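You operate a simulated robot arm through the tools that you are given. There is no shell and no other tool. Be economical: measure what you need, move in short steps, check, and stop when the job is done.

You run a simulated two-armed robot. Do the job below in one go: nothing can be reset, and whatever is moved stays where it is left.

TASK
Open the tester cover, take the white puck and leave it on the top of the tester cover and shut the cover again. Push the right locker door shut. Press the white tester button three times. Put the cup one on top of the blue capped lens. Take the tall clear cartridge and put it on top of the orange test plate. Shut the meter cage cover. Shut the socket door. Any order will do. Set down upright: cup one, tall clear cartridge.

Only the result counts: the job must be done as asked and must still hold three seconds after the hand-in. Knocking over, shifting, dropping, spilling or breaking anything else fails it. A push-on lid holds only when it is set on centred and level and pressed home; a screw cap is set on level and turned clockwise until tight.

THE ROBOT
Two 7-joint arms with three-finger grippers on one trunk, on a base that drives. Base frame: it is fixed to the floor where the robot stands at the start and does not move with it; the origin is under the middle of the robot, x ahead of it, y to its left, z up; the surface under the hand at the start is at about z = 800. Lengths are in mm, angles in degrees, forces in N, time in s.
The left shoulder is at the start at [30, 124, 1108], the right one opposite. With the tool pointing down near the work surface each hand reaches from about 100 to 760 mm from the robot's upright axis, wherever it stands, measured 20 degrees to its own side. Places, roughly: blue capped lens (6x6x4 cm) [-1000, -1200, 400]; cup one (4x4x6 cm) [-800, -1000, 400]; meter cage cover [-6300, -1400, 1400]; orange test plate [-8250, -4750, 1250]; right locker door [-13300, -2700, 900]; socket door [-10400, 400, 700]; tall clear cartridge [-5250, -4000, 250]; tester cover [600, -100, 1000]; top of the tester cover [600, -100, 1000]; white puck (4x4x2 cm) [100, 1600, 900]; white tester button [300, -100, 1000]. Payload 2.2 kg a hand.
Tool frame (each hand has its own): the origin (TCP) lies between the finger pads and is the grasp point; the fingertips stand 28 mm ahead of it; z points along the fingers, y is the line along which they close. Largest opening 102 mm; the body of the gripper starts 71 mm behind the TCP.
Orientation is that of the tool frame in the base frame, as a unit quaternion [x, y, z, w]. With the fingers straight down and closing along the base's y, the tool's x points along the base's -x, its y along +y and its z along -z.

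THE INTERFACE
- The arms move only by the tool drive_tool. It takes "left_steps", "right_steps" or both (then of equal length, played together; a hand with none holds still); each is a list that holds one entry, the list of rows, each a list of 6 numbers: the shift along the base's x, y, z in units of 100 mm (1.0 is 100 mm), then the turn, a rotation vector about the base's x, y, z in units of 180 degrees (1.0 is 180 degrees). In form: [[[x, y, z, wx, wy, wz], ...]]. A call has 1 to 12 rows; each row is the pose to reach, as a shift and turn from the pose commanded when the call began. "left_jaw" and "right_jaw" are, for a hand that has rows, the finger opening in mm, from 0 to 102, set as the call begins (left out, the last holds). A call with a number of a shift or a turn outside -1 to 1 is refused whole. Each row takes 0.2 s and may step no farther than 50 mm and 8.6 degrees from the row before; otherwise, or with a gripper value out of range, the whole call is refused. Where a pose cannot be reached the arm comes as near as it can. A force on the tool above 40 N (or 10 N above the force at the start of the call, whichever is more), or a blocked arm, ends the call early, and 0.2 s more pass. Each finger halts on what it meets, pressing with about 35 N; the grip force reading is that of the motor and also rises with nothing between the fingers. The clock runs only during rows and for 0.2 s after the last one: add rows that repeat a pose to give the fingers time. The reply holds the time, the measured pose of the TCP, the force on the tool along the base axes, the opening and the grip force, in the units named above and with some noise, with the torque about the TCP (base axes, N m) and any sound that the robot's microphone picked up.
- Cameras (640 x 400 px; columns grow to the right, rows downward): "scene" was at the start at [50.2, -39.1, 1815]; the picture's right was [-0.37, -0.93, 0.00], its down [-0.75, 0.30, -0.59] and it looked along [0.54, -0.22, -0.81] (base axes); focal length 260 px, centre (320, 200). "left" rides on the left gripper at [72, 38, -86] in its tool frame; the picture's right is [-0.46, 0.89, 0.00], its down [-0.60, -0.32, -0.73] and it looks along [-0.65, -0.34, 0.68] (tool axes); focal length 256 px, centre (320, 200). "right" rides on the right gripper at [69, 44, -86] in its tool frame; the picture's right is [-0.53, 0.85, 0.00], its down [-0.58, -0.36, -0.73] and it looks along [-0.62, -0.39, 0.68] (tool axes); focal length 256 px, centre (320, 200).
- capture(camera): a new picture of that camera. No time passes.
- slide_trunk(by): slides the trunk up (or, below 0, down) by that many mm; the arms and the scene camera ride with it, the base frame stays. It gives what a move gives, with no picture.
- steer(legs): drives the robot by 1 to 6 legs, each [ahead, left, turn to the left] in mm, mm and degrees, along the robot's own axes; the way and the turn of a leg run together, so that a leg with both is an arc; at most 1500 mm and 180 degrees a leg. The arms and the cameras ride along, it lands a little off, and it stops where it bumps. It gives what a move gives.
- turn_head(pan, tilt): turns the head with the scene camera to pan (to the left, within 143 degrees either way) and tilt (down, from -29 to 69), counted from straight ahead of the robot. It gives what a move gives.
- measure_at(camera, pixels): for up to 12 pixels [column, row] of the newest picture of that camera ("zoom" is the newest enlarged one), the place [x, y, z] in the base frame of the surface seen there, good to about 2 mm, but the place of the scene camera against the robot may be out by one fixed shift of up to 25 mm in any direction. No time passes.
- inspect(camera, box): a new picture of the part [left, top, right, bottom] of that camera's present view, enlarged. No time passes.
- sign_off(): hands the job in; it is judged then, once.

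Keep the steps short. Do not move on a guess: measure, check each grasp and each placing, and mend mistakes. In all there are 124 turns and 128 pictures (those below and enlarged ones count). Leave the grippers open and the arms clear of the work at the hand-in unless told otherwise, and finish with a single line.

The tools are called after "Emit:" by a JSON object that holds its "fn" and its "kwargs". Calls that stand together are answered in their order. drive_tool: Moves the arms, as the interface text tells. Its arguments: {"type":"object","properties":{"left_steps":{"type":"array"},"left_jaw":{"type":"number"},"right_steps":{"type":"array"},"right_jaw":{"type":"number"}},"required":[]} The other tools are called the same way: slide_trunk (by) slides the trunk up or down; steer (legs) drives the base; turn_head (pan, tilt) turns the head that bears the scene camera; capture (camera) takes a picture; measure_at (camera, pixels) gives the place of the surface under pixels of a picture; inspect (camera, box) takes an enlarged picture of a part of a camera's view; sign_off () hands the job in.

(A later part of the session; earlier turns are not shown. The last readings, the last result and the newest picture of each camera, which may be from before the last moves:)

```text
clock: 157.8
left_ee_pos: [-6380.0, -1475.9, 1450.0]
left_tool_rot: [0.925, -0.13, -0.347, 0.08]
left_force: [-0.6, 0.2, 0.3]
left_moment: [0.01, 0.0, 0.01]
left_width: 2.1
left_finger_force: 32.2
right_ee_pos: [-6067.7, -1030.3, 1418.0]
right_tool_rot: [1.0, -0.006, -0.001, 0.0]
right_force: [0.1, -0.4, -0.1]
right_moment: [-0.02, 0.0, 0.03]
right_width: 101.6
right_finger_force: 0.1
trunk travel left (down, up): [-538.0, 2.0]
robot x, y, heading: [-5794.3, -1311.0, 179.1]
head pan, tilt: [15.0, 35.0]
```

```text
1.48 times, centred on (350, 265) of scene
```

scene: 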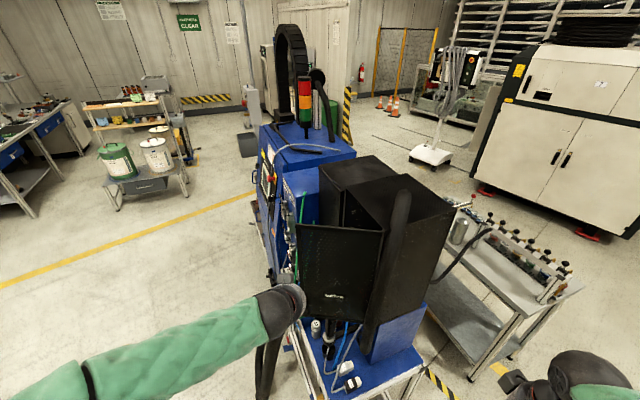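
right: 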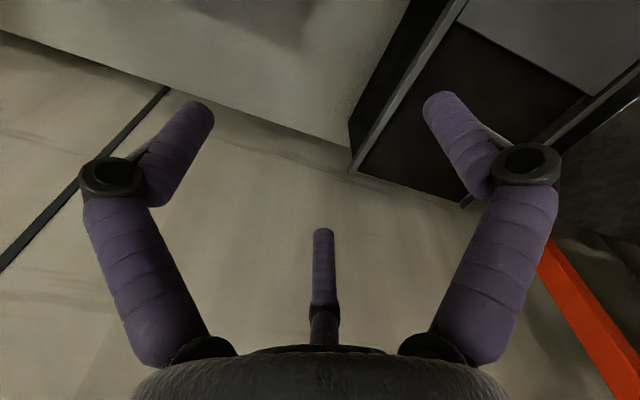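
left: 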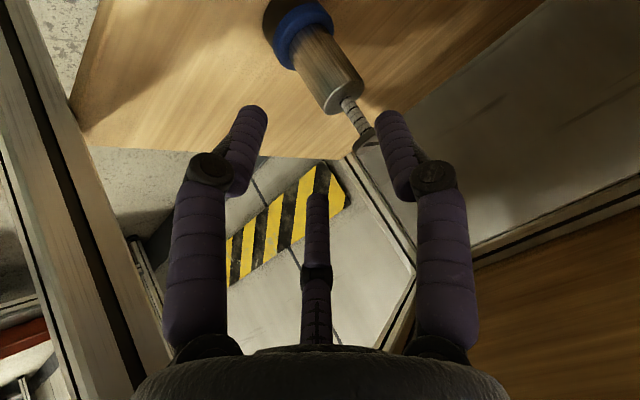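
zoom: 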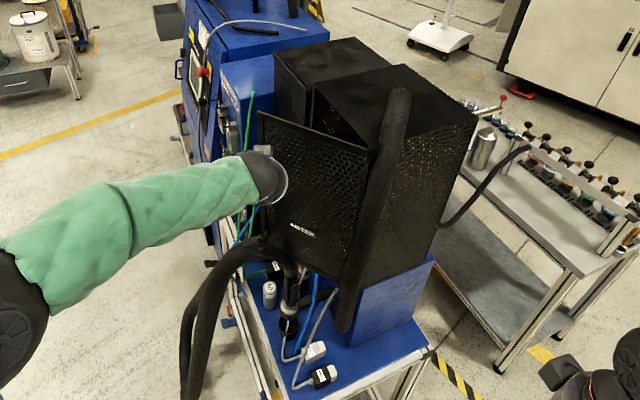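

The cover is swinging shut with little force. I follow the arc until it meets its stop.

Emit:
{"fn": "drive_tool", "kwargs": {"left_steps": [[[-0.2, 0.08, 0, 0, 0, 0], [-0.4, 0.18, 0, 0, 0, 0], [-0.55, 0.28, 0, 0, 0, 0], [-0.68, 0.38, 0, 0, 0, 0]]]}}

Emit:
{"fn": "inspect", "kwargs": {"camera": "scene", "box": [220, 130, 480, 400]}}

```text
clock: 158.8
left_ee_pos: [-6449.3, -1437.5, 1452.1]
left_tool_rot: [0.926, -0.13, -0.346, 0.08]
left_force: [-0.3, 1.0, 0.6]
left_moment: [0.0, 0.0, 0.02]
left_width: 2.0
left_finger_force: 31.8
right_ee_pos: [-6068.4, -1030.6, 1419.1]
right_tool_rot: [1.0, -0.007, 0.0, 0.0]
right_force: [-0.2, -0.5, -0.3]
right_moment: [-0.02, -0.04, 0.0]
right_width: 102.0
right_finger_force: 0.2
trunk travel left (down, up): [-538.0, 2.0]
robot x, y, heading: [-5791.2, -1307.6, 179.7]
head pan, tilt: [15.0, 35.0]
```

```text
1.48 times, centred on (350, 265) of scene
```

zoom: 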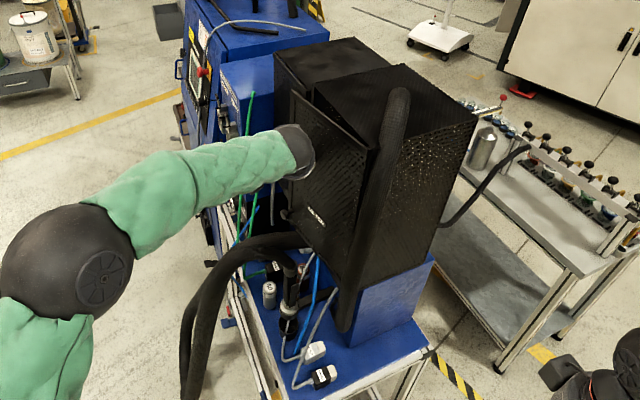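

About 15° remain. I keep pushing along (-0.65,0.75).

Emit:
{"fn": "drive_tool", "kwargs": {"left_steps": [[[-0.13, 0.15, 0, 0, 0, 0], [-0.26, 0.3, 0, 0, 0, 0], [-0.37, 0.45, 0, 0, 0, 0], [-0.46, 0.57, 0, 0, 0, 0], [-0.5, 0.65, 0, 0, 0, 0]]]}}

Emit:
{"fn": "inspect", "kwargs": {"camera": "scene", "box": [220, 130, 480, 400]}}

```text
clock: 159.6
left_ee_pos: [-6473.9, -1411.5, 1452.5]
left_tool_rot: [0.929, -0.122, -0.339, 0.089]
left_force: [23.1, -25.4, 7.5]
left_moment: [-0.11, -0.43, 0.42]
left_width: 2.0
left_finger_force: 31.7
right_ee_pos: [-6064.3, -1034.1, 1420.3]
right_tool_rot: [1.0, -0.003, -0.002, -0.001]
right_force: [-0.8, 0.1, 0.8]
right_moment: [-0.05, -0.04, -0.02]
right_width: 101.9
right_finger_force: 0.1
trunk travel left (down, up): [-538.0, 2.0]
robot x, y, heading: [-5792.6, -1311.2, 179.7]
head pan, tilt: [15.0, 35.0]
stopped in row 3 (left hand): the force on the tool passed its limit at 48 N (the readings are from after the stop); the commanded pose is now the measured one
```

```text
1.48 times, centred on (350, 265) of scene
```

zoom: 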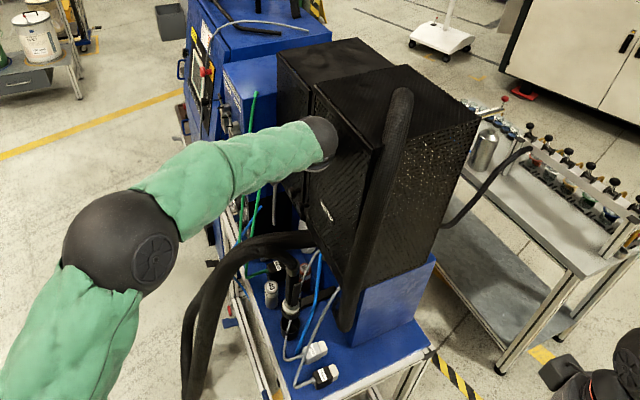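

The cover is shut flush (48 N stop). I pull the hand away, back up, and check, then look to the left toward the cartridge.

Emit:
{"fn": "drive_tool", "kwargs": {"left_steps": [[[0.15, -0.2, 0, 0, 0, 0], [0.4, -0.5, 0, 0, 0, 0], [0.8, -0.75, 0, 0, 0, 0], [1.0, -0.8, 0, 0, 0, 0]]]}}

Emit:
{"fn": "steer", "kwargs": {"legs": [[-450, 0, 0]]}}

Emit:
{"fn": "turn_head", "kwargs": {"pan": 30, "tilt": 25}}

Emit:
{"fn": "capture", "kwargs": {"camera": "scene"}}

Emit:
{"fn": "turn_head", "kwargs": {"pan": 95, "tilt": 22}}

Emit:
{"fn": "capture", "kwargs": {"camera": "scene"}}

```text
clock: 160.6
left_ee_pos: [-6379.3, -1483.6, 1447.7]
left_tool_rot: [0.928, -0.127, -0.34, 0.085]
left_force: [-1.0, 0.0, -0.7]
left_moment: [-0.01, -0.02, 0.01]
left_width: 2.2
left_finger_force: 31.8
right_ee_pos: [-6067.4, -1031.6, 1418.4]
right_tool_rot: [1.0, -0.005, 0.0, -0.001]
right_force: [-0.6, 0.7, -0.4]
right_moment: [-0.01, 0.0, -0.02]
right_width: 102.3
right_finger_force: 0.1
trunk travel left (down, up): [-538.0, 2.0]
robot x, y, heading: [-5794.6, -1309.7, 179.4]
head pan, tilt: [15.0, 35.0]
```

```text
clock: 163.3
left_ee_pos: [-5927.9, -1490.4, 1449.8]
left_tool_rot: [0.928, -0.127, -0.34, 0.085]
left_force: [0.1, 0.4, 0.1]
left_moment: [0.0, 0.0, 0.04]
left_width: 2.0
left_finger_force: 31.4
right_ee_pos: [-5615.8, -1036.4, 1418.7]
right_tool_rot: [1.0, -0.004, 0.0, 0.001]
right_force: [-0.6, -0.5, 0.5]
right_moment: [-0.02, 0.01, -0.02]
right_width: 102.2
right_finger_force: 0.1
trunk travel left (down, up): [-538.0, 2.0]
robot x, y, heading: [-5343.8, -1314.0, 179.1]
head pan, tilt: [15.0, 35.0]
```

```text
clock: 164.1
left_ee_pos: [-5926.4, -1489.3, 1449.8]
left_tool_rot: [0.928, -0.127, -0.34, 0.086]
left_force: [-1.1, -0.9, 0.5]
left_moment: [-0.01, -0.01, -0.01]
left_width: 2.5
left_finger_force: 31.7
right_ee_pos: [-5613.9, -1036.7, 1418.5]
right_tool_rot: [1.0, -0.005, 0.0, 0.0]
right_force: [-0.3, -0.5, 0.8]
right_moment: [0.01, 0.02, -0.03]
right_width: 101.8
right_finger_force: 0.0
trunk travel left (down, up): [-538.0, 2.0]
robot x, y, heading: [-5340.5, -1314.0, 179.7]
head pan, tilt: [30.0, 25.0]
```

```text
50 pictures are left
```

scene: 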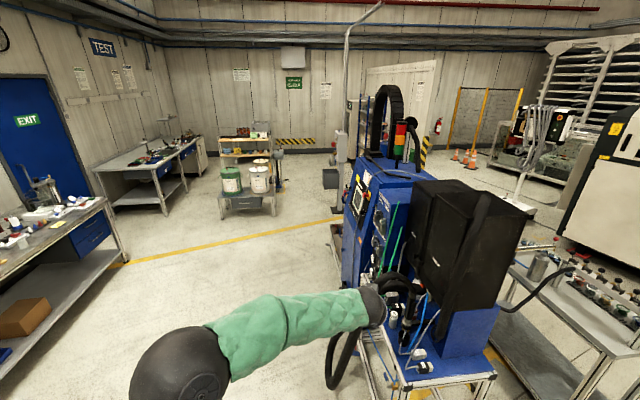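

```text
clock: 165.5
left_ee_pos: [-5927.1, -1489.4, 1449.2]
left_tool_rot: [0.928, -0.126, -0.34, 0.086]
left_force: [0.1, 0.3, -0.2]
left_moment: [-0.04, 0.0, 0.0]
left_width: 2.1
left_finger_force: 32.1
right_ee_pos: [-5614.4, -1035.8, 1418.6]
right_tool_rot: [1.0, -0.005, 0.0, 0.0]
right_force: [0.1, 0.4, -0.2]
right_moment: [-0.01, 0.01, -0.04]
right_width: 102.0
right_finger_force: 0.0
trunk travel left (down, up): [-538.0, 2.0]
robot x, y, heading: [-5341.5, -1315.6, 179.4]
head pan, tilt: [95.0, 22.0]
```

```text
49 pictures are left
```

scene: 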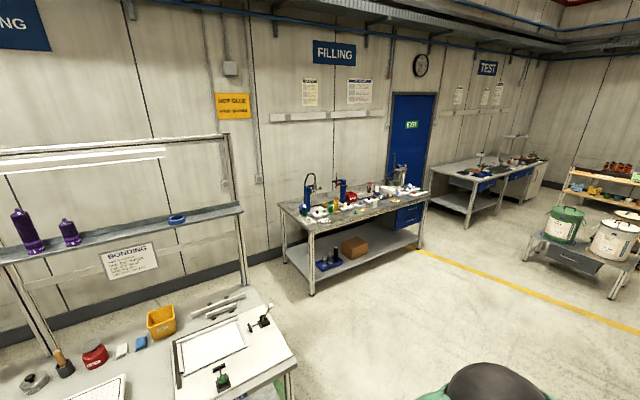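

The cage stays shut. The FILLING table's low shelf holds a blue rack at (330,260); the TEST table is at (490,165). I zoom and measure both.

Emit:
{"fn": "inspect", "kwargs": {"camera": "scene", "box": [270, 170, 440, 300]}}

Emit:
{"fn": "measure_at", "kwargs": {"camera": "scene", "pixels": [[323, 260], [337, 258], [330, 268], [355, 245], [310, 292], [420, 248], [310, 225], [425, 195], [290, 355], [470, 220], [495, 160], [450, 235]]}}

Emit:
{"fn": "inspect", "kwargs": {"camera": "scene", "box": [430, 120, 560, 230]}}

```text
3.08 times, centred on (355, 235) of scene
```

zoom: 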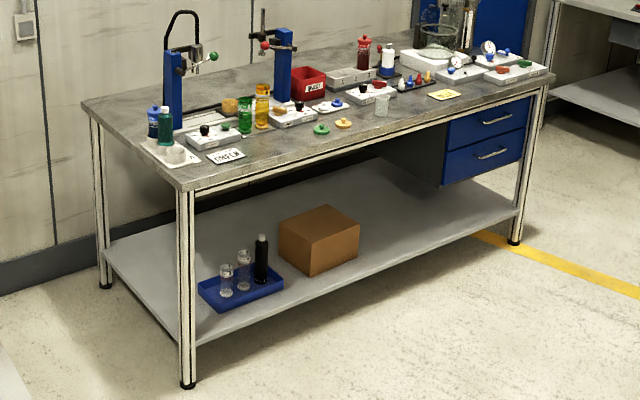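

```text
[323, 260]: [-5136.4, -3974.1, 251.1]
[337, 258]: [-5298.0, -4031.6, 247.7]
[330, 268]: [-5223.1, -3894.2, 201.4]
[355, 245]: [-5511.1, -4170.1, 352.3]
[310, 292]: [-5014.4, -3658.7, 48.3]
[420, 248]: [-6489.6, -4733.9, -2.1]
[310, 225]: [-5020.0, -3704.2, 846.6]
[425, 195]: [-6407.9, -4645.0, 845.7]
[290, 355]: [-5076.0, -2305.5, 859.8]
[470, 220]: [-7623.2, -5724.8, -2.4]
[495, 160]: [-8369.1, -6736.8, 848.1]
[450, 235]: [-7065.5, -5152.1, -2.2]
```

```text
3.64 times, centred on (495, 175) of scene
```

zoom: 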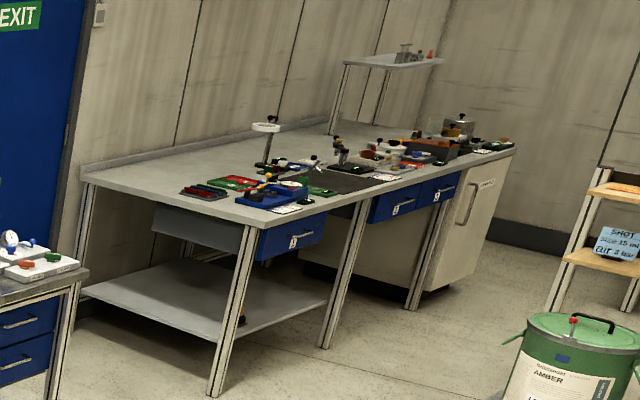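

The taller clear vial stands in the blue tray on the FILLING table's low shelf, about 100 mm behind the edge; the right hand already points straight down, so I'll use it. I first fold the left hand in, then drive to a stand-off in front of that table.

Emit:
{"fn": "drive_tool", "kwargs": {"left_steps": [[[0.4, -0.1, 0, 0, 0, 0], [0.8, -0.2, 0, 0, 0, 0], [1.0, -0.3, 0, 0, 0, 0]]]}}

Emit:
{"fn": "drive_tool", "kwargs": {"left_steps": [[[0.4, -0.1, 0, 0, 0, 0], [0.8, -0.2, 0, 0, 0, 0], [1.0, -0.3, 0, 0, 0, 0]]]}}

Emit:
{"fn": "steer", "kwargs": {"legs": [[0, 0, 90], [986, -360, 0], [870, 125, 0], [0, 0, 34.7]]}}

Emit:
{"fn": "turn_head", "kwargs": {"pan": -5, "tilt": 50}}

Emit:
{"fn": "capture", "kwargs": {"camera": "scene"}}

```text
clock: 166.3
left_ee_pos: [-5827.7, -1520.6, 1448.7]
left_tool_rot: [0.928, -0.127, -0.339, 0.085]
left_force: [0.0, -0.3, 0.3]
left_moment: [0.04, -0.01, 0.02]
left_width: 2.0
left_finger_force: 31.5
right_ee_pos: [-5614.4, -1036.1, 1418.1]
right_tool_rot: [1.0, -0.004, -0.001, 0.0]
right_force: [-0.2, -0.6, 0.4]
right_moment: [-0.03, -0.01, -0.01]
right_width: 101.9
right_finger_force: 0.1
trunk travel left (down, up): [-538.0, 2.0]
robot x, y, heading: [-5337.8, -1315.3, 179.8]
head pan, tilt: [95.0, 22.0]
```

```text
clock: 167.1
left_ee_pos: [-5725.3, -1550.4, 1451.4]
left_tool_rot: [0.928, -0.126, -0.339, 0.087]
left_force: [0.0, 0.1, 0.3]
left_moment: [0.04, -0.03, -0.01]
left_width: 2.0
left_finger_force: 31.5
right_ee_pos: [-5615.1, -1036.8, 1417.4]
right_tool_rot: [1.0, -0.004, 0.0, 0.0]
right_force: [0.8, 1.2, -0.2]
right_moment: [0.03, 0.01, 0.01]
right_width: 102.0
right_finger_force: 0.0
trunk travel left (down, up): [-538.0, 2.0]
robot x, y, heading: [-5339.1, -1314.3, 179.3]
head pan, tilt: [95.0, 22.0]
```

```text
clock: 182.2
left_ee_pos: [-5182.4, -3362.0, 1450.7]
left_tool_rot: [0.543, 0.763, -0.082, 0.341]
left_force: [-0.4, 0.1, 0.1]
left_moment: [0.01, -0.02, -0.03]
left_width: 2.3
left_finger_force: 31.2
right_ee_pos: [-5669.0, -3564.4, 1416.8]
right_tool_rot: [0.469, 0.883, 0.0, -0.001]
right_force: [-1.0, 1.1, -0.3]
right_moment: [-0.02, 0.02, 0.02]
right_width: 102.0
right_finger_force: 0.1
trunk travel left (down, up): [-538.0, 2.0]
robot x, y, heading: [-5596.3, -3179.7, -55.7]
head pan, tilt: [95.0, 22.0]
```

```text
clock: 184.0
left_ee_pos: [-5182.1, -3363.5, 1449.9]
left_tool_rot: [0.542, 0.763, -0.082, 0.341]
left_force: [-0.5, 0.3, 0.5]
left_moment: [0.01, 0.01, -0.02]
left_width: 2.1
left_finger_force: 32.2
right_ee_pos: [-5669.1, -3563.9, 1418.5]
right_tool_rot: [0.469, 0.883, 0.0, 0.0]
right_force: [-0.7, 0.5, -0.4]
right_moment: [0.02, 0.0, -0.02]
right_width: 102.0
right_finger_force: 0.1
trunk travel left (down, up): [-538.0, 2.0]
robot x, y, heading: [-5596.6, -3179.1, -56.1]
head pan, tilt: [-5.0, 50.0]
```

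```text
46 pictures are left
```

scene: 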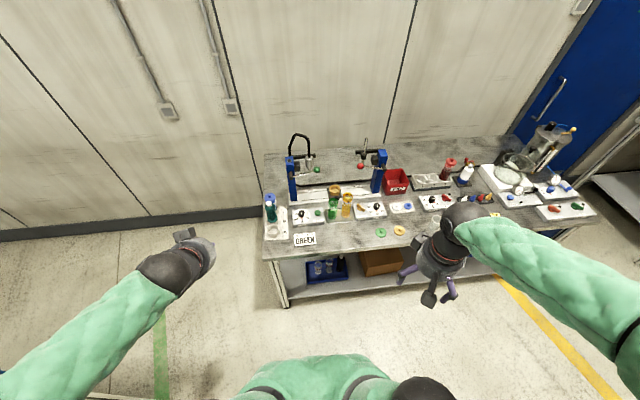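

I lower the trunk fully (both hands are well in front of the edge) and look at the tray.

Emit:
{"fn": "slide_trunk", "kwargs": {"by": -535}}

Emit:
{"fn": "turn_head", "kwargs": {"pan": -5, "tilt": 42}}

Emit:
{"fn": "inspect", "kwargs": {"camera": "scene", "box": [240, 170, 420, 290]}}

```text
refused: -535 is not a number from -400 to 400
```

```text
clock: 184.7
left_ee_pos: [-5183.1, -3364.5, 1449.2]
left_tool_rot: [0.543, 0.763, -0.082, 0.341]
left_force: [0.1, 0.3, 0.6]
left_moment: [-0.04, 0.03, 0.0]
left_width: 2.0
left_finger_force: 31.1
right_ee_pos: [-5669.1, -3563.1, 1419.4]
right_tool_rot: [0.468, 0.884, 0.0, 0.0]
right_force: [-0.2, -1.3, -0.2]
right_moment: [0.02, -0.02, -0.03]
right_width: 102.2
right_finger_force: 0.1
trunk travel left (down, up): [-538.0, 2.0]
robot x, y, heading: [-5594.9, -3181.5, -55.6]
head pan, tilt: [-5.0, 42.0]
```

```text
3.33 times, centred on (330, 230) of scene
```

zoom: 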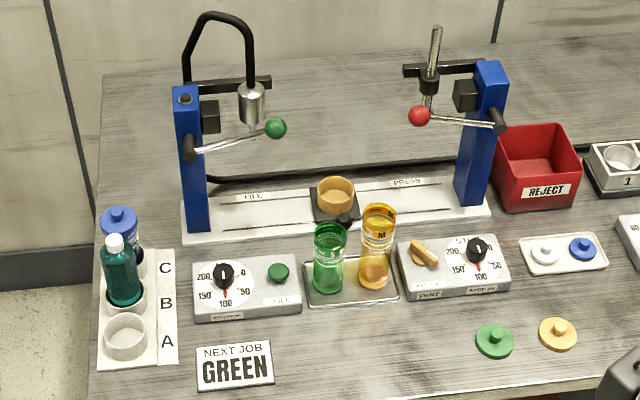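

The slide is limited to 400 a call; I lower in two calls and look again.

Emit:
{"fn": "slide_trunk", "kwargs": {"by": -300}}

Emit:
{"fn": "slide_trunk", "kwargs": {"by": -235}}

Emit:
{"fn": "capture", "kwargs": {"camera": "scene"}}

Emit:
{"fn": "capture", "kwargs": {"camera": "right"}}

```text
clock: 187.7
left_ee_pos: [-5183.2, -3364.0, 1149.8]
left_tool_rot: [0.543, 0.763, -0.082, 0.34]
left_force: [0.2, 0.4, 0.2]
left_moment: [0.01, 0.01, -0.02]
left_width: 2.1
left_finger_force: 31.7
right_ee_pos: [-5669.1, -3564.1, 1118.3]
right_tool_rot: [0.469, 0.883, -0.001, 0.0]
right_force: [0.4, 0.6, 0.1]
right_moment: [0.02, -0.03, 0.0]
right_width: 102.1
right_finger_force: 0.1
trunk travel left (down, up): [-238.0, 302.0]
robot x, y, heading: [-5596.1, -3182.3, -55.8]
head pan, tilt: [-5.0, 42.0]
```

```text
clock: 190.1
left_ee_pos: [-5182.6, -3364.4, 916.2]
left_tool_rot: [0.543, 0.763, -0.082, 0.341]
left_force: [0.4, -0.4, -0.5]
left_moment: [0.01, -0.03, 0.01]
left_width: 1.9
left_finger_force: 31.2
right_ee_pos: [-5670.2, -3563.1, 883.8]
right_tool_rot: [0.469, 0.883, 0.0, 0.0]
right_force: [-0.2, 0.5, -0.4]
right_moment: [0.02, 0.0, -0.01]
right_width: 101.7
right_finger_force: 0.0
trunk travel left (down, up): [-3.0, 537.0]
robot x, y, heading: [-5598.2, -3182.5, -55.9]
head pan, tilt: [-5.0, 42.0]
```

```text
44 pictures are left
```

scene: 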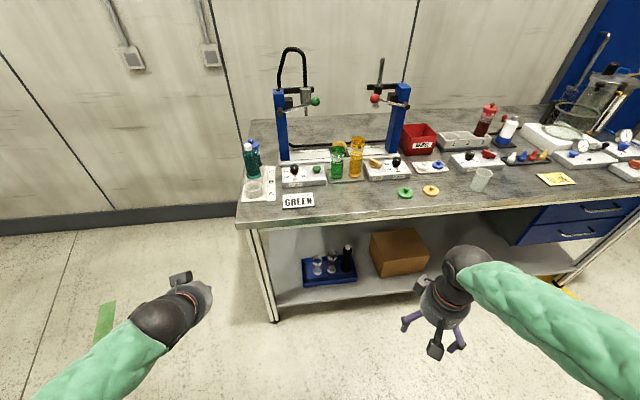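

```text
43 pictures are left
```

right: 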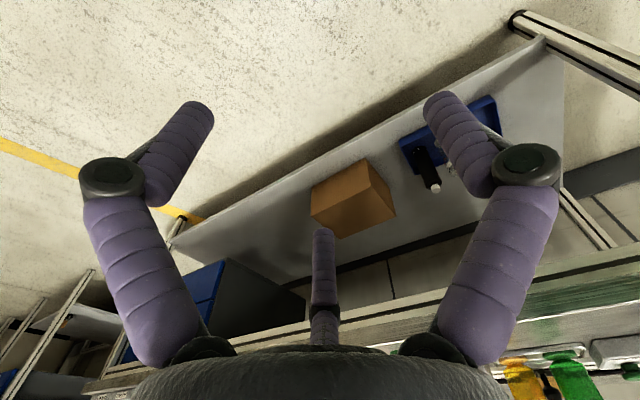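

I zoom on the tray and measure the vials.

Emit:
{"fn": "inspect", "kwargs": {"camera": "scene", "box": [295, 235, 370, 295]}}

Emit:
{"fn": "measure_at", "kwargs": {"camera": "zoom", "pixels": [[195, 225], [195, 280], [310, 195], [310, 260], [445, 150], [310, 310], [90, 330], [530, 300], [195, 195], [310, 170]]}}

```text
6.67 times, centred on (332, 265) of scene
```

zoom: 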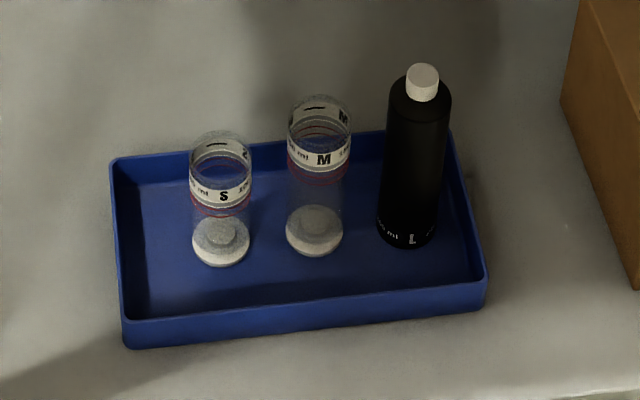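

```text
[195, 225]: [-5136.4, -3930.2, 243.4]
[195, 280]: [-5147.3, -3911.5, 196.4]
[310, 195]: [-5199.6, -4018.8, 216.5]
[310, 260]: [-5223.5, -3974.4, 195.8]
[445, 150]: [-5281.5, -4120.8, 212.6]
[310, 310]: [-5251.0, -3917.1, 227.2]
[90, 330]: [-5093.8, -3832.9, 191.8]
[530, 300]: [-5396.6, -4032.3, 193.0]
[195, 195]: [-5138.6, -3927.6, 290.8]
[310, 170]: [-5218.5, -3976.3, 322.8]
```

M is the tall clear one: about (-5220,-3978), z 196 to about 345. I bring the right hand forward and down in front of the table, with a slight 18° tilt, at z about 400.

Emit:
{"fn": "drive_tool", "kwargs": {"right_steps": [[[0.25, -0.3, -0.2, 0, 0, 0], [0.5, -0.6, -0.4, 0, 0, 0], [0.72, -0.85, -0.65, 0, 0, 0]]], "right_jaw": 76}}

Emit:
{"fn": "drive_tool", "kwargs": {"right_steps": [[[0.25, -0.25, -0.3, 0, 0, 0], [0.5, -0.5, -0.6, 0, 0, 0], [0.75, -0.7, -0.9, 0, 0, 0]]]}}

Emit:
{"fn": "drive_tool", "kwargs": {"right_steps": [[[0.25, -0.05, -0.3, 0, 0, 0], [0.5, -0.1, -0.6, 0, 0, 0], [0.75, -0.2, -0.9, 0, 0, 0]]]}}

Emit:
{"fn": "drive_tool", "kwargs": {"right_steps": [[[0.25, -0.1, -0.3, -0.028, -0.019, 0], [0.5, -0.25, -0.6, -0.056, -0.038, 0], [0.75, -0.4, -0.9, -0.083, -0.056, 0]]]}}

Emit:
{"fn": "drive_tool", "kwargs": {"right_steps": [[[0.12, -0.05, -0.4, 0, 0, 0], [0.22, -0.1, -0.8, 0, 0, 0], [0.22, -0.1, -1.0, 0, 0, 0]]]}}

Emit:
{"fn": "capture", "kwargs": {"camera": "right"}}

Emit:
{"fn": "capture", "kwargs": {"camera": "scene"}}

```text
clock: 190.9
left_ee_pos: [-5182.8, -3364.1, 915.6]
left_tool_rot: [0.543, 0.763, -0.082, 0.34]
left_force: [0.1, 0.2, -0.8]
left_moment: [0.0, 0.01, 0.01]
left_width: 2.2
left_finger_force: 31.6
right_ee_pos: [-5595.6, -3649.7, 817.0]
right_tool_rot: [0.468, 0.884, 0.0, 0.0]
right_force: [0.1, 0.0, 0.3]
right_moment: [0.01, 0.04, 0.0]
right_width: 75.9
right_finger_force: 0.2
trunk travel left (down, up): [-3.0, 537.0]
robot x, y, heading: [-5594.5, -3178.6, -55.9]
head pan, tilt: [-5.0, 42.0]
```

```text
clock: 191.7
left_ee_pos: [-5182.6, -3363.1, 914.7]
left_tool_rot: [0.544, 0.763, -0.082, 0.341]
left_force: [-0.4, 0.9, 0.6]
left_moment: [0.01, 0.03, -0.01]
left_width: 2.1
left_finger_force: 32.0
right_ee_pos: [-5524.2, -3725.8, 723.2]
right_tool_rot: [0.469, 0.883, 0.0, 0.0]
right_force: [0.6, -0.8, -0.8]
right_moment: [0.0, -0.02, 0.01]
right_width: 75.6
right_finger_force: 0.0
trunk travel left (down, up): [-3.0, 537.0]
robot x, y, heading: [-5595.4, -3180.4, -56.2]
head pan, tilt: [-5.0, 42.0]
```

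```text
clock: 192.5
left_ee_pos: [-5182.9, -3363.8, 915.3]
left_tool_rot: [0.543, 0.763, -0.082, 0.341]
left_force: [-0.5, -0.2, -0.3]
left_moment: [-0.01, 0.04, 0.02]
left_width: 2.3
left_finger_force: 31.4
right_ee_pos: [-5447.4, -3742.0, 638.0]
right_tool_rot: [0.47, 0.883, 0.0, 0.0]
right_force: [-0.2, -0.2, 0.4]
right_moment: [0.01, -0.02, -0.01]
right_width: 75.9
right_finger_force: 0.2
trunk travel left (down, up): [-3.0, 537.0]
robot x, y, heading: [-5593.6, -3178.3, -56.0]
head pan, tilt: [-5.0, 42.0]
```

```text
clock: 193.3
left_ee_pos: [-5183.1, -3362.9, 914.6]
left_tool_rot: [0.544, 0.763, -0.082, 0.34]
left_force: [-0.8, 0.7, 0.5]
left_moment: [-0.02, 0.0, -0.05]
left_width: 1.9
left_finger_force: 31.2
right_ee_pos: [-5374.9, -3780.3, 550.1]
right_tool_rot: [0.462, 0.873, -0.074, 0.139]
right_force: [-1.1, -0.3, -0.3]
right_moment: [0.04, 0.0, -0.02]
right_width: 76.0
right_finger_force: 0.1
trunk travel left (down, up): [-3.0, 537.0]
robot x, y, heading: [-5595.1, -3179.0, -56.0]
head pan, tilt: [-5.0, 42.0]
```

```text
clock: 194.1
left_ee_pos: [-5183.7, -3364.4, 914.7]
left_tool_rot: [0.543, 0.763, -0.082, 0.341]
left_force: [0.0, 1.2, 0.1]
left_moment: [0.01, 0.01, -0.01]
left_width: 2.2
left_finger_force: 31.9
right_ee_pos: [-5350.4, -3788.7, 445.8]
right_tool_rot: [0.463, 0.872, -0.074, 0.139]
right_force: [0.3, 0.0, 0.5]
right_moment: [0.02, 0.0, 0.01]
right_width: 76.0
right_finger_force: 0.1
trunk travel left (down, up): [-3.0, 537.0]
robot x, y, heading: [-5598.0, -3182.1, -56.0]
head pan, tilt: [-5.0, 42.0]
```

```text
41 pictures are left
```

right: 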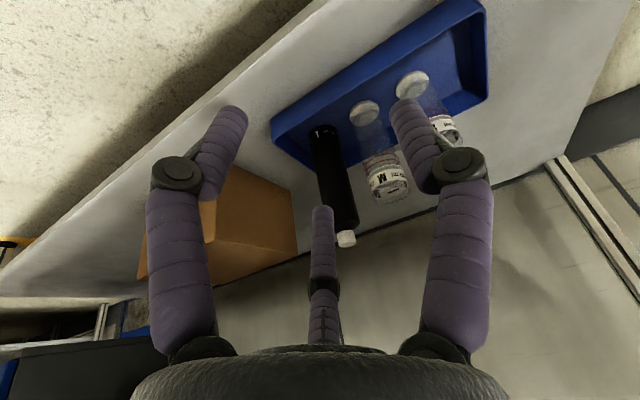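

```text
40 pictures are left
```

scene: 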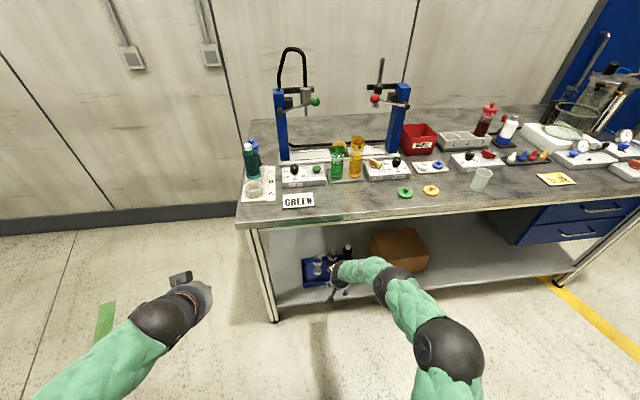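

M is at (385,180) in the right picture. I measure it and its neighbours.

Emit:
{"fn": "inspect", "kwargs": {"camera": "right", "box": [290, 60, 490, 260]}}

Emit:
{"fn": "measure_at", "kwargs": {"camera": "right", "pixels": [[385, 180], [372, 170], [398, 168], [390, 192], [365, 113], [355, 112], [376, 112], [445, 125], [320, 150], [345, 238], [380, 160], [300, 145]]}}

```text
2.00 times, centred on (390, 160) of right
```

zoom: 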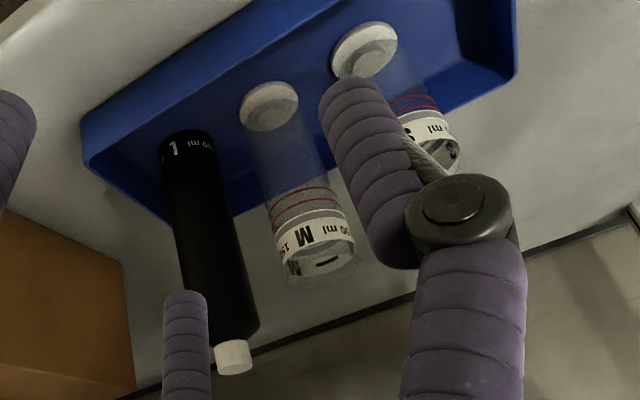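

```text
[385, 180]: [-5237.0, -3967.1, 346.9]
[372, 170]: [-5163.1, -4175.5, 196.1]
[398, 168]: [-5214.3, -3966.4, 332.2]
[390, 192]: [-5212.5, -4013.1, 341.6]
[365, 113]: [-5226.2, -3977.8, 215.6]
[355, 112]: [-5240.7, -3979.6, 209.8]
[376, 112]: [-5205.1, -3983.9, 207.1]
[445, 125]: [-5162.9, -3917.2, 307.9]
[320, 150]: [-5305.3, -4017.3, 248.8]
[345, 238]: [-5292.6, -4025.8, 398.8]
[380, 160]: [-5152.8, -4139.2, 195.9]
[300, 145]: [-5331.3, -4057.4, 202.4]
```

M: axis about (-5222,-3985), top about 355; it lies straight ahead of the hand by 234 mm. I lower to z 425, set the jaw to 70, and drive ahead 215 in two legs.

Emit:
{"fn": "drive_tool", "kwargs": {"right_steps": [[[0, 0, -0.2, 0, 0, 0], [0, 0, -0.2, 0, 0, 0]]], "right_jaw": 70}}

Emit:
{"fn": "steer", "kwargs": {"legs": [[110, 0, 0], [105, 0, 0]]}}

Emit:
{"fn": "capture", "kwargs": {"camera": "right"}}

Emit:
{"fn": "inspect", "kwargs": {"camera": "scene", "box": [230, 190, 490, 390]}}

```text
clock: 194.7
left_ee_pos: [-5182.8, -3363.7, 914.4]
left_tool_rot: [0.543, 0.763, -0.082, 0.341]
left_force: [0.0, 0.2, 0.3]
left_moment: [0.0, 0.04, -0.02]
left_width: 2.3
left_finger_force: 31.5
right_ee_pos: [-5351.9, -3789.2, 427.3]
right_tool_rot: [0.463, 0.872, -0.074, 0.138]
right_force: [0.2, -0.6, 0.1]
right_moment: [0.02, 0.02, -0.04]
right_width: 69.9
right_finger_force: 0.0
trunk travel left (down, up): [-3.0, 537.0]
robot x, y, heading: [-5593.4, -3183.4, -55.8]
head pan, tilt: [-5.0, 42.0]
```

```text
clock: 196.7
left_ee_pos: [-5078.9, -3526.1, 921.7]
left_tool_rot: [0.543, 0.759, -0.086, 0.349]
left_force: [-0.1, -1.3, 0.6]
left_moment: [0.05, 0.04, 0.04]
left_width: 1.9
left_finger_force: 31.8
right_ee_pos: [-5254.7, -3917.7, 411.9]
right_tool_rot: [0.457, 0.879, -0.058, 0.119]
right_force: [-1.3, -0.2, 0.6]
right_moment: [0.01, -0.04, -0.02]
right_width: 70.2
right_finger_force: 0.0
trunk travel left (down, up): [-3.0, 537.0]
robot x, y, heading: [-5484.9, -3351.6, -56.4]
head pan, tilt: [-5.0, 42.0]
```

```text
38 pictures are left
```

right: 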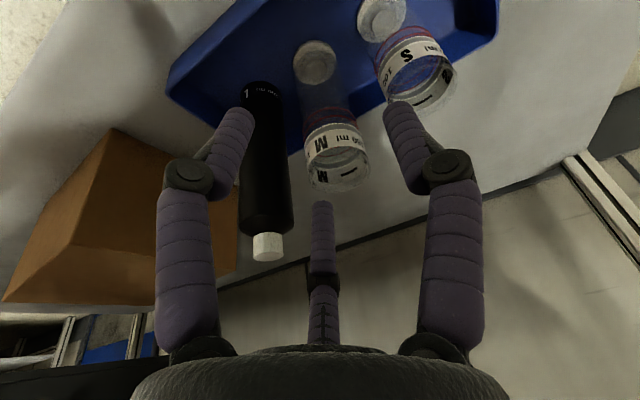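

```text
2.00 times, centred on (360, 290) of scene
```

zoom: 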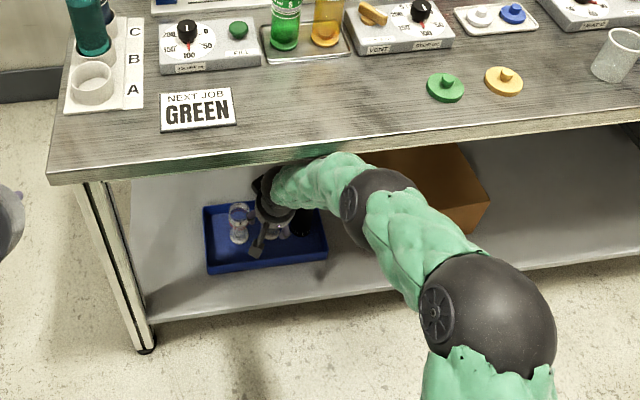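

The right hand got deflected (z 412, moved only 160 while the base moved 200): the wrist likely touches the table edge. I back off 80 mm and check that the pose recovers.

Emit:
{"fn": "steer", "kwargs": {"legs": [[-80, 0, 0]]}}

Emit:
{"fn": "capture", "kwargs": {"camera": "scene"}}

Emit:
{"fn": "measure_at", "kwargs": {"camera": "scene", "pixels": [[345, 230], [365, 240], [395, 260], [430, 290], [330, 225], [250, 235], [300, 225], [400, 215], [345, 215]]}}

```text
clock: 197.8
left_ee_pos: [-5115.0, -3471.1, 915.2]
left_tool_rot: [0.545, 0.761, -0.083, 0.341]
left_force: [-0.5, 0.7, -0.1]
left_moment: [-0.02, 0.0, 0.0]
left_width: 2.4
left_finger_force: 31.8
right_ee_pos: [-5295.9, -3855.3, 400.3]
right_tool_rot: [0.457, 0.881, -0.055, 0.11]
right_force: [-0.3, 1.2, 0.4]
right_moment: [-0.02, -0.04, 0.02]
right_width: 69.7
right_finger_force: 0.0
trunk travel left (down, up): [-3.0, 537.0]
robot x, y, heading: [-5527.3, -3283.5, -56.1]
head pan, tilt: [-5.0, 42.0]
```

```text
36 pictures are left
```

scene: 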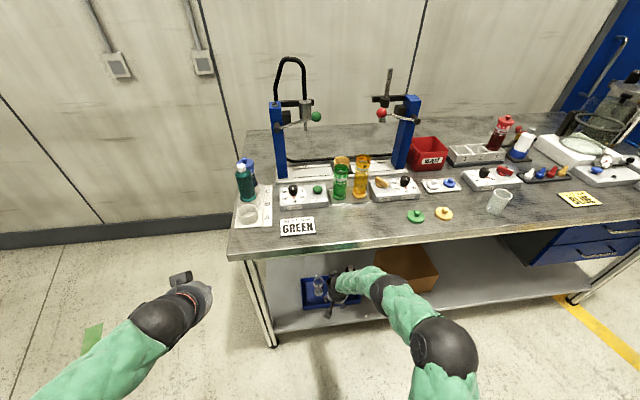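

```text
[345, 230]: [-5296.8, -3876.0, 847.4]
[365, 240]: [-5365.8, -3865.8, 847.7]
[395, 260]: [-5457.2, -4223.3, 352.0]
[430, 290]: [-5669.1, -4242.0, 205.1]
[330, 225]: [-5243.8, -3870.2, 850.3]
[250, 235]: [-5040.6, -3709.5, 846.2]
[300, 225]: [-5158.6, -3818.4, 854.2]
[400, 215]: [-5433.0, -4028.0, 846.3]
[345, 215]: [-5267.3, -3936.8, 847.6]
```

The pose kept the deflection. I measure where the wrist and forearm lie relative to the table edge.

Emit:
{"fn": "measure_at", "kwargs": {"camera": "scene", "pixels": [[340, 275], [352, 276], [365, 275], [387, 285], [405, 305], [440, 340], [385, 270], [420, 375]]}}

Emit:
{"fn": "inspect", "kwargs": {"camera": "scene", "box": [290, 220, 490, 390]}}

```text
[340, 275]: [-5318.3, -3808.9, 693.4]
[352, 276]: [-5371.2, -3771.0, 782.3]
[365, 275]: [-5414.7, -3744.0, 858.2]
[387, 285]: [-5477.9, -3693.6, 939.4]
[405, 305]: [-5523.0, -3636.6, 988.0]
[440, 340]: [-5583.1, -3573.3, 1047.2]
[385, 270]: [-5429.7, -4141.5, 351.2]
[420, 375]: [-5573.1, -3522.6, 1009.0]
```

```text
2.35 times, centred on (390, 305) of scene
```

zoom: 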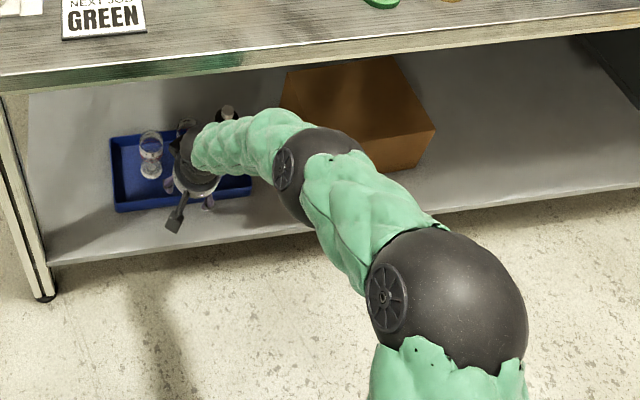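

The forearm rises steeply behind the wrist and met the edge. I tilt the right hand 19° more (to about 33° off vertical), which drops the wrist clear, and then drive in to the pre-grasp point.

Emit:
{"fn": "drive_tool", "kwargs": {"right_steps": [[[0, 0, 0, -0.029, -0.02, 0], [0, 0, 0.02, -0.058, -0.04, 0], [0, 0, 0.03, -0.0875, -0.059, 0], [0, 0, 0.03, -0.0875, -0.059, 0]]]}}

Emit:
{"fn": "steer", "kwargs": {"legs": [[90, -11, 0]]}}

Emit:
{"fn": "capture", "kwargs": {"camera": "right"}}

Emit:
{"fn": "measure_at", "kwargs": {"camera": "right", "pixels": [[320, 110], [320, 140], [300, 120], [340, 120], [320, 170], [320, 60], [270, 160], [400, 60], [330, 190], [310, 100]]}}

```text
clock: 198.8
left_ee_pos: [-5115.3, -3471.6, 915.3]
left_tool_rot: [0.545, 0.762, -0.083, 0.34]
left_force: [-0.2, 0.1, -0.1]
left_moment: [-0.02, -0.01, 0.02]
left_width: 1.9
left_finger_force: 31.3
right_ee_pos: [-5295.2, -3855.4, 403.6]
right_tool_rot: [0.441, 0.851, -0.13, 0.253]
right_force: [-0.1, -0.2, 0.0]
right_moment: [0.02, 0.01, -0.02]
right_width: 70.0
right_finger_force: 0.0
trunk travel left (down, up): [-3.0, 537.0]
robot x, y, heading: [-5523.0, -3282.1, -56.3]
head pan, tilt: [-5.0, 42.0]
```

```text
clock: 199.9
left_ee_pos: [-5073.7, -3552.6, 914.8]
left_tool_rot: [0.545, 0.762, -0.082, 0.34]
left_force: [-0.8, -0.2, -1.0]
left_moment: [0.01, 0.0, 0.04]
left_width: 2.3
left_finger_force: 31.1
right_ee_pos: [-5253.2, -3938.1, 403.2]
right_tool_rot: [0.441, 0.851, -0.13, 0.254]
right_force: [0.1, 0.8, -0.2]
right_moment: [0.03, 0.0, -0.02]
right_width: 70.2
right_finger_force: 0.1
trunk travel left (down, up): [-3.0, 537.0]
robot x, y, heading: [-5485.9, -3364.5, -56.1]
head pan, tilt: [-5.0, 42.0]
```

```text
34 pictures are left
```

right: 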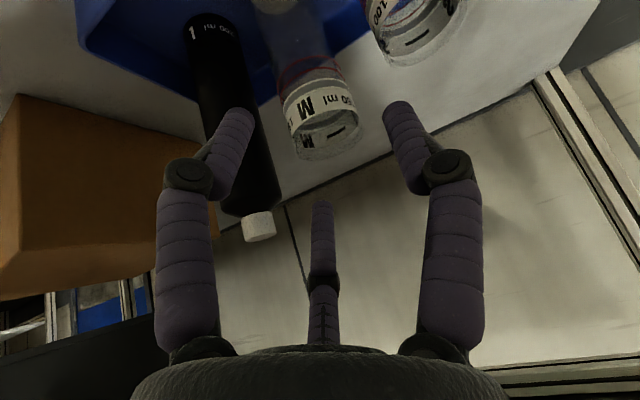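

```text
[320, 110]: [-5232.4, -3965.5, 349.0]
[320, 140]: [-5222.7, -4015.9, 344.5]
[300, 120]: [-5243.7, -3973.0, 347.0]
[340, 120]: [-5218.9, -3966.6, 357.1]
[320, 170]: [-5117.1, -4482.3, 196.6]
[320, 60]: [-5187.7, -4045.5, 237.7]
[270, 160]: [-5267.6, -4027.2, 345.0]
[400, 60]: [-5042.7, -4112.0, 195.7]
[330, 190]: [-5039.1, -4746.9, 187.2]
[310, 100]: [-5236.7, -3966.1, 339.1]
```

No deflection this time. M's axis is about (-5226,-3989). I align and slide down along the tool axis to z 322.

Emit:
{"fn": "drive_tool", "kwargs": {"right_steps": [[[-0.035, -0.075, 0, 0, 0, 0], [0.08, -0.23, -0.3, 0, 0, 0], [0.19, -0.395, -0.6, 0, 0, 0], [0.272, -0.508, -0.81, 0, 0, 0], [0.272, -0.508, -0.81, 0, 0, 0]]]}}

Emit:
{"fn": "capture", "kwargs": {"camera": "right"}}

```text
clock: 200.9
left_ee_pos: [-5074.5, -3552.0, 915.8]
left_tool_rot: [0.545, 0.762, -0.082, 0.34]
left_force: [0.5, -0.3, -0.1]
left_moment: [-0.04, -0.01, 0.02]
left_width: 2.0
left_finger_force: 31.5
right_ee_pos: [-5221.7, -4014.3, 345.2]
right_tool_rot: [0.44, 0.844, -0.147, 0.269]
right_force: [0.1, -6.7, 22.0]
right_moment: [-1.01, -0.05, 0.0]
right_width: 85.3
right_finger_force: 11.8
trunk travel left (down, up): [-3.0, 537.0]
robot x, y, heading: [-5486.4, -3363.2, -56.2]
head pan, tilt: [-5.0, 42.0]
stopped in row 5 (right hand): the force on the tool passed its limit at 42 N (the readings are from after the stop); the commanded pose is now the measured one
```

```text
33 pictures are left
```

right: 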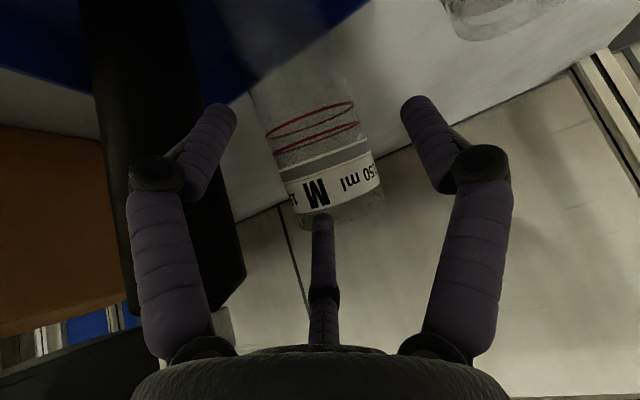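

The third finger touched the rim, so the hand must open wider. I back up along the axis 60 mm and see how M stands.

Emit:
{"fn": "drive_tool", "kwargs": {"right_steps": [[[-0.02, 0.05, 0.08, 0, 0, 0], [-0.1, 0.17, 0.3, 0, 0, 0], [-0.2, 0.3, 0.55, 0, 0, 0], [-0.2, 0.3, 0.55, 0, 0, 0]]], "right_jaw": 92}}

Emit:
{"fn": "capture", "kwargs": {"camera": "right"}}

Emit:
{"fn": "measure_at", "kwargs": {"camera": "right", "pixels": [[320, 120], [320, 150], [300, 120], [340, 120], [320, 100], [310, 130], [330, 130], [280, 60], [290, 20], [240, 200]]}}

```text
clock: 201.9
left_ee_pos: [-5074.1, -3552.4, 916.0]
left_tool_rot: [0.545, 0.762, -0.082, 0.341]
left_force: [0.2, 0.1, 0.1]
left_moment: [0.02, -0.03, 0.01]
left_width: 2.0
left_finger_force: 31.3
right_ee_pos: [-5241.5, -3973.5, 393.0]
right_tool_rot: [0.44, 0.847, -0.139, 0.262]
right_force: [0.1, 0.3, 1.0]
right_moment: [0.04, 0.03, 0.02]
right_width: 92.0
right_finger_force: 0.0
trunk travel left (down, up): [-3.0, 537.0]
robot x, y, heading: [-5485.0, -3366.0, -56.2]
head pan, tilt: [-5.0, 42.0]
```

```text
32 pictures are left
```

right: 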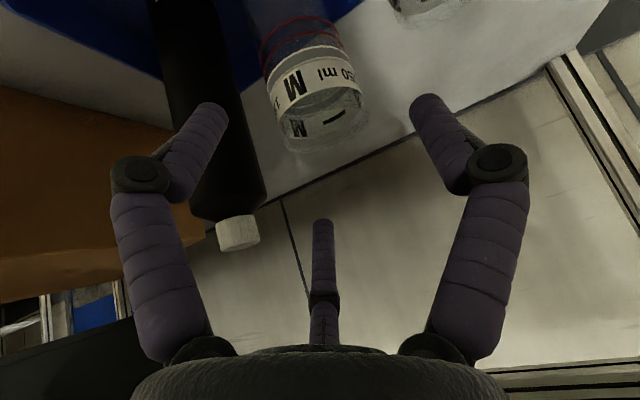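

```text
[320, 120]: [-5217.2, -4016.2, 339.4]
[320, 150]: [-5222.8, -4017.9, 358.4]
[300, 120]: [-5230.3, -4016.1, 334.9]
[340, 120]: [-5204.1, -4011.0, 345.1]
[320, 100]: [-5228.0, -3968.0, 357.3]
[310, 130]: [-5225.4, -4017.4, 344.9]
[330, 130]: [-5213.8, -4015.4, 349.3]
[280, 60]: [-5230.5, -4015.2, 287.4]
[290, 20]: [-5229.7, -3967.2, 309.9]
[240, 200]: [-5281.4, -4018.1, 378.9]
```

M stands upright: rim centre (-5225,-3993), z 358. With jaw 92 I shift back 23 mm and slide down the axis again.

Emit:
{"fn": "drive_tool", "kwargs": {"right_steps": [[[-0.11, 0.2, 0, 0, 0, 0], [-0.02, 0.07, -0.23, 0, 0, 0], [0.07, -0.06, -0.46, 0, 0, 0], [0.165, -0.195, -0.71, 0, 0, 0], [0.165, -0.195, -0.71, 0, 0, 0]]]}}

Emit:
{"fn": "capture", "kwargs": {"camera": "right"}}

```text
clock: 203.1
left_ee_pos: [-5072.9, -3553.3, 916.1]
left_tool_rot: [0.545, 0.762, -0.083, 0.341]
left_force: [-0.2, -0.7, 0.5]
left_moment: [-0.01, 0.0, 0.0]
left_width: 2.0
left_finger_force: 31.7
right_ee_pos: [-5225.8, -3996.1, 320.2]
right_tool_rot: [0.44, 0.847, -0.139, 0.264]
right_force: [-0.3, 0.3, 0.4]
right_moment: [-0.02, 0.03, 0.0]
right_width: 91.8
right_finger_force: 0.1
trunk travel left (down, up): [-3.0, 537.0]
robot x, y, heading: [-5485.0, -3368.3, -56.1]
head pan, tilt: [-5.0, 42.0]
```

```text
31 pictures are left
```

right: 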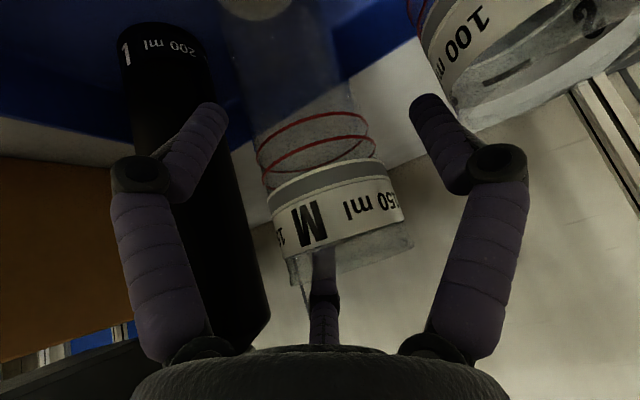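

M is now inside all three fingers without contact. I close.

Emit:
{"fn": "drive_tool", "kwargs": {"right_steps": [[[0, 0, 0, 0, 0, 0], [0, 0, 0, 0, 0, 0], [0, 0, 0, 0, 0, 0], [0, 0, 0, 0, 0, 0]]], "right_jaw": 38}}

Emit:
{"fn": "drive_tool", "kwargs": {"right_steps": [[[0, 0, 0.1, 0, 0, 0], [0, 0, 0.3, 0, 0, 0], [0, 0, 0.5, 0, 0, 0], [0, 0, 0.5, 0, 0, 0]]]}}

Emit:
{"fn": "capture", "kwargs": {"camera": "right"}}

```text
clock: 204.1
left_ee_pos: [-5072.1, -3551.9, 914.2]
left_tool_rot: [0.544, 0.762, -0.082, 0.341]
left_force: [-0.2, -0.5, -0.1]
left_moment: [0.03, -0.05, -0.03]
left_width: 2.1
left_finger_force: 31.3
right_ee_pos: [-5226.5, -3996.7, 322.4]
right_tool_rot: [0.441, 0.846, -0.14, 0.264]
right_force: [0.5, -0.9, 1.6]
right_moment: [0.02, 0.05, -0.03]
right_width: 59.1
right_finger_force: 35.0
trunk travel left (down, up): [-3.0, 537.0]
robot x, y, heading: [-5488.4, -3364.7, -56.2]
head pan, tilt: [-5.0, 42.0]
```

```text
clock: 205.1
left_ee_pos: [-5073.3, -3552.3, 915.1]
left_tool_rot: [0.546, 0.762, -0.083, 0.34]
left_force: [-0.8, 0.1, 0.4]
left_moment: [0.01, -0.02, -0.01]
left_width: 2.0
left_finger_force: 31.5
right_ee_pos: [-5225.6, -3993.3, 369.0]
right_tool_rot: [0.441, 0.847, -0.14, 0.263]
right_force: [0.0, 0.2, 0.2]
right_moment: [-0.02, 0.01, 0.03]
right_width: 59.0
right_finger_force: 35.6
trunk travel left (down, up): [-3.0, 537.0]
robot x, y, heading: [-5482.9, -3363.4, -56.4]
head pan, tilt: [-5.0, 42.0]
```

```text
30 pictures are left
```

right: 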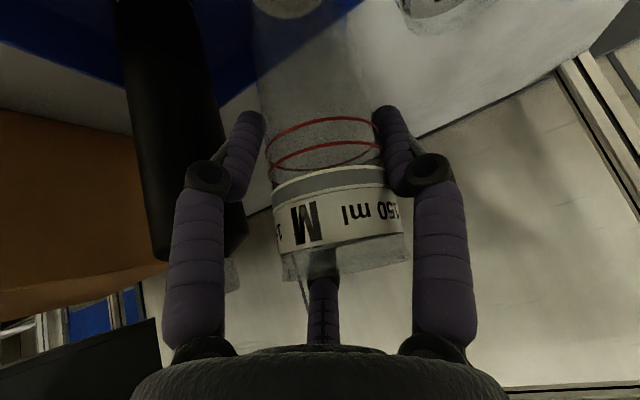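

M is held (59 mm, 35 N). I lift a little more, back out, raise the trunk, and drive toward the rack with the orange plate.

Emit:
{"fn": "drive_tool", "kwargs": {"right_steps": [[[0, 0, 0.1, 0, 0, 0], [0, 0, 0.17, 0, 0, 0]]]}}

Emit:
{"fn": "steer", "kwargs": {"legs": [[-330, 0, 0]]}}

Emit:
{"fn": "slide_trunk", "kwargs": {"by": 400}}

Emit:
{"fn": "steer", "kwargs": {"legs": [[0, 0, -96], [1000, 0, 0], [900, 0, 0]]}}

Emit:
{"fn": "turn_head", "kwargs": {"pan": 0, "tilt": 20}}

Emit:
{"fn": "capture", "kwargs": {"camera": "scene"}}

```text
clock: 205.7
left_ee_pos: [-5073.9, -3551.6, 915.5]
left_tool_rot: [0.545, 0.761, -0.083, 0.341]
left_force: [0.0, -0.3, -0.8]
left_moment: [-0.01, 0.0, 0.0]
left_width: 2.2
left_finger_force: 31.9
right_ee_pos: [-5226.2, -3994.0, 387.1]
right_tool_rot: [0.441, 0.847, -0.14, 0.262]
right_force: [-0.2, 0.0, -0.9]
right_moment: [0.0, 0.01, 0.0]
right_width: 59.1
right_finger_force: 35.0
trunk travel left (down, up): [-3.0, 537.0]
robot x, y, heading: [-5488.3, -3369.3, -56.3]
head pan, tilt: [-5.0, 42.0]
```

```text
clock: 207.9
left_ee_pos: [-5255.9, -3274.9, 916.3]
left_tool_rot: [0.541, 0.765, -0.081, 0.341]
left_force: [0.2, -0.5, -0.6]
left_moment: [-0.02, 0.01, 0.03]
left_width: 1.9
left_finger_force: 31.7
right_ee_pos: [-5403.6, -3719.8, 388.0]
right_tool_rot: [0.436, 0.849, -0.139, 0.264]
right_force: [-0.5, -0.6, 0.4]
right_moment: [0.02, 0.03, 0.01]
right_width: 58.9
right_finger_force: 34.5
trunk travel left (down, up): [-3.0, 537.0]
robot x, y, heading: [-5668.1, -3092.1, -55.4]
head pan, tilt: [-5.0, 42.0]
```

```text
clock: 211.7
left_ee_pos: [-5255.3, -3275.9, 1314.9]
left_tool_rot: [0.541, 0.764, -0.081, 0.341]
left_force: [0.5, 0.1, -0.7]
left_moment: [0.01, 0.01, -0.01]
left_width: 2.0
left_finger_force: 31.4
right_ee_pos: [-5404.9, -3720.6, 787.8]
right_tool_rot: [0.436, 0.849, -0.139, 0.264]
right_force: [0.5, 0.1, -0.7]
right_moment: [0.03, -0.02, -0.01]
right_width: 58.6
right_finger_force: 34.5
trunk travel left (down, up): [-403.0, 137.0]
robot x, y, heading: [-5672.6, -3093.6, -55.9]
head pan, tilt: [-5.0, 42.0]
```

```text
clock: 225.3
left_ee_pos: [-7568.0, -4391.7, 1315.7]
left_tool_rot: [0.93, 0.109, -0.308, 0.167]
left_force: [-0.4, -0.1, -0.3]
left_moment: [-0.02, 0.02, -0.03]
left_width: 2.3
left_finger_force: 31.1
right_ee_pos: [-7994.5, -4198.9, 787.3]
right_tool_rot: [0.923, 0.244, -0.289, 0.073]
right_force: [-0.4, 0.2, -0.9]
right_moment: [0.01, 0.01, 0.01]
right_width: 57.9
right_finger_force: 35.1
trunk travel left (down, up): [-403.0, 137.0]
robot x, y, heading: [-7348.4, -4002.8, -151.9]
head pan, tilt: [-5.0, 42.0]
```

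```text
clock: 226.2
left_ee_pos: [-7567.4, -4392.6, 1315.7]
left_tool_rot: [0.93, 0.109, -0.307, 0.169]
left_force: [-0.1, 1.0, 0.0]
left_moment: [0.02, 0.03, 0.0]
left_width: 2.1
left_finger_force: 31.9
right_ee_pos: [-7994.3, -4199.2, 787.4]
right_tool_rot: [0.923, 0.244, -0.29, 0.074]
right_force: [0.0, 0.2, -1.1]
right_moment: [0.02, 0.02, 0.03]
right_width: 58.1
right_finger_force: 34.4
trunk travel left (down, up): [-403.0, 137.0]
robot x, y, heading: [-7338.3, -3996.0, -151.8]
head pan, tilt: [0.0, 20.0]
```

```text
29 pictures are left
```

scene: 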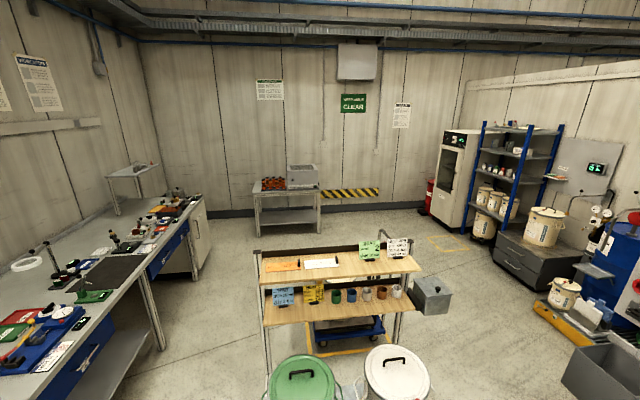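

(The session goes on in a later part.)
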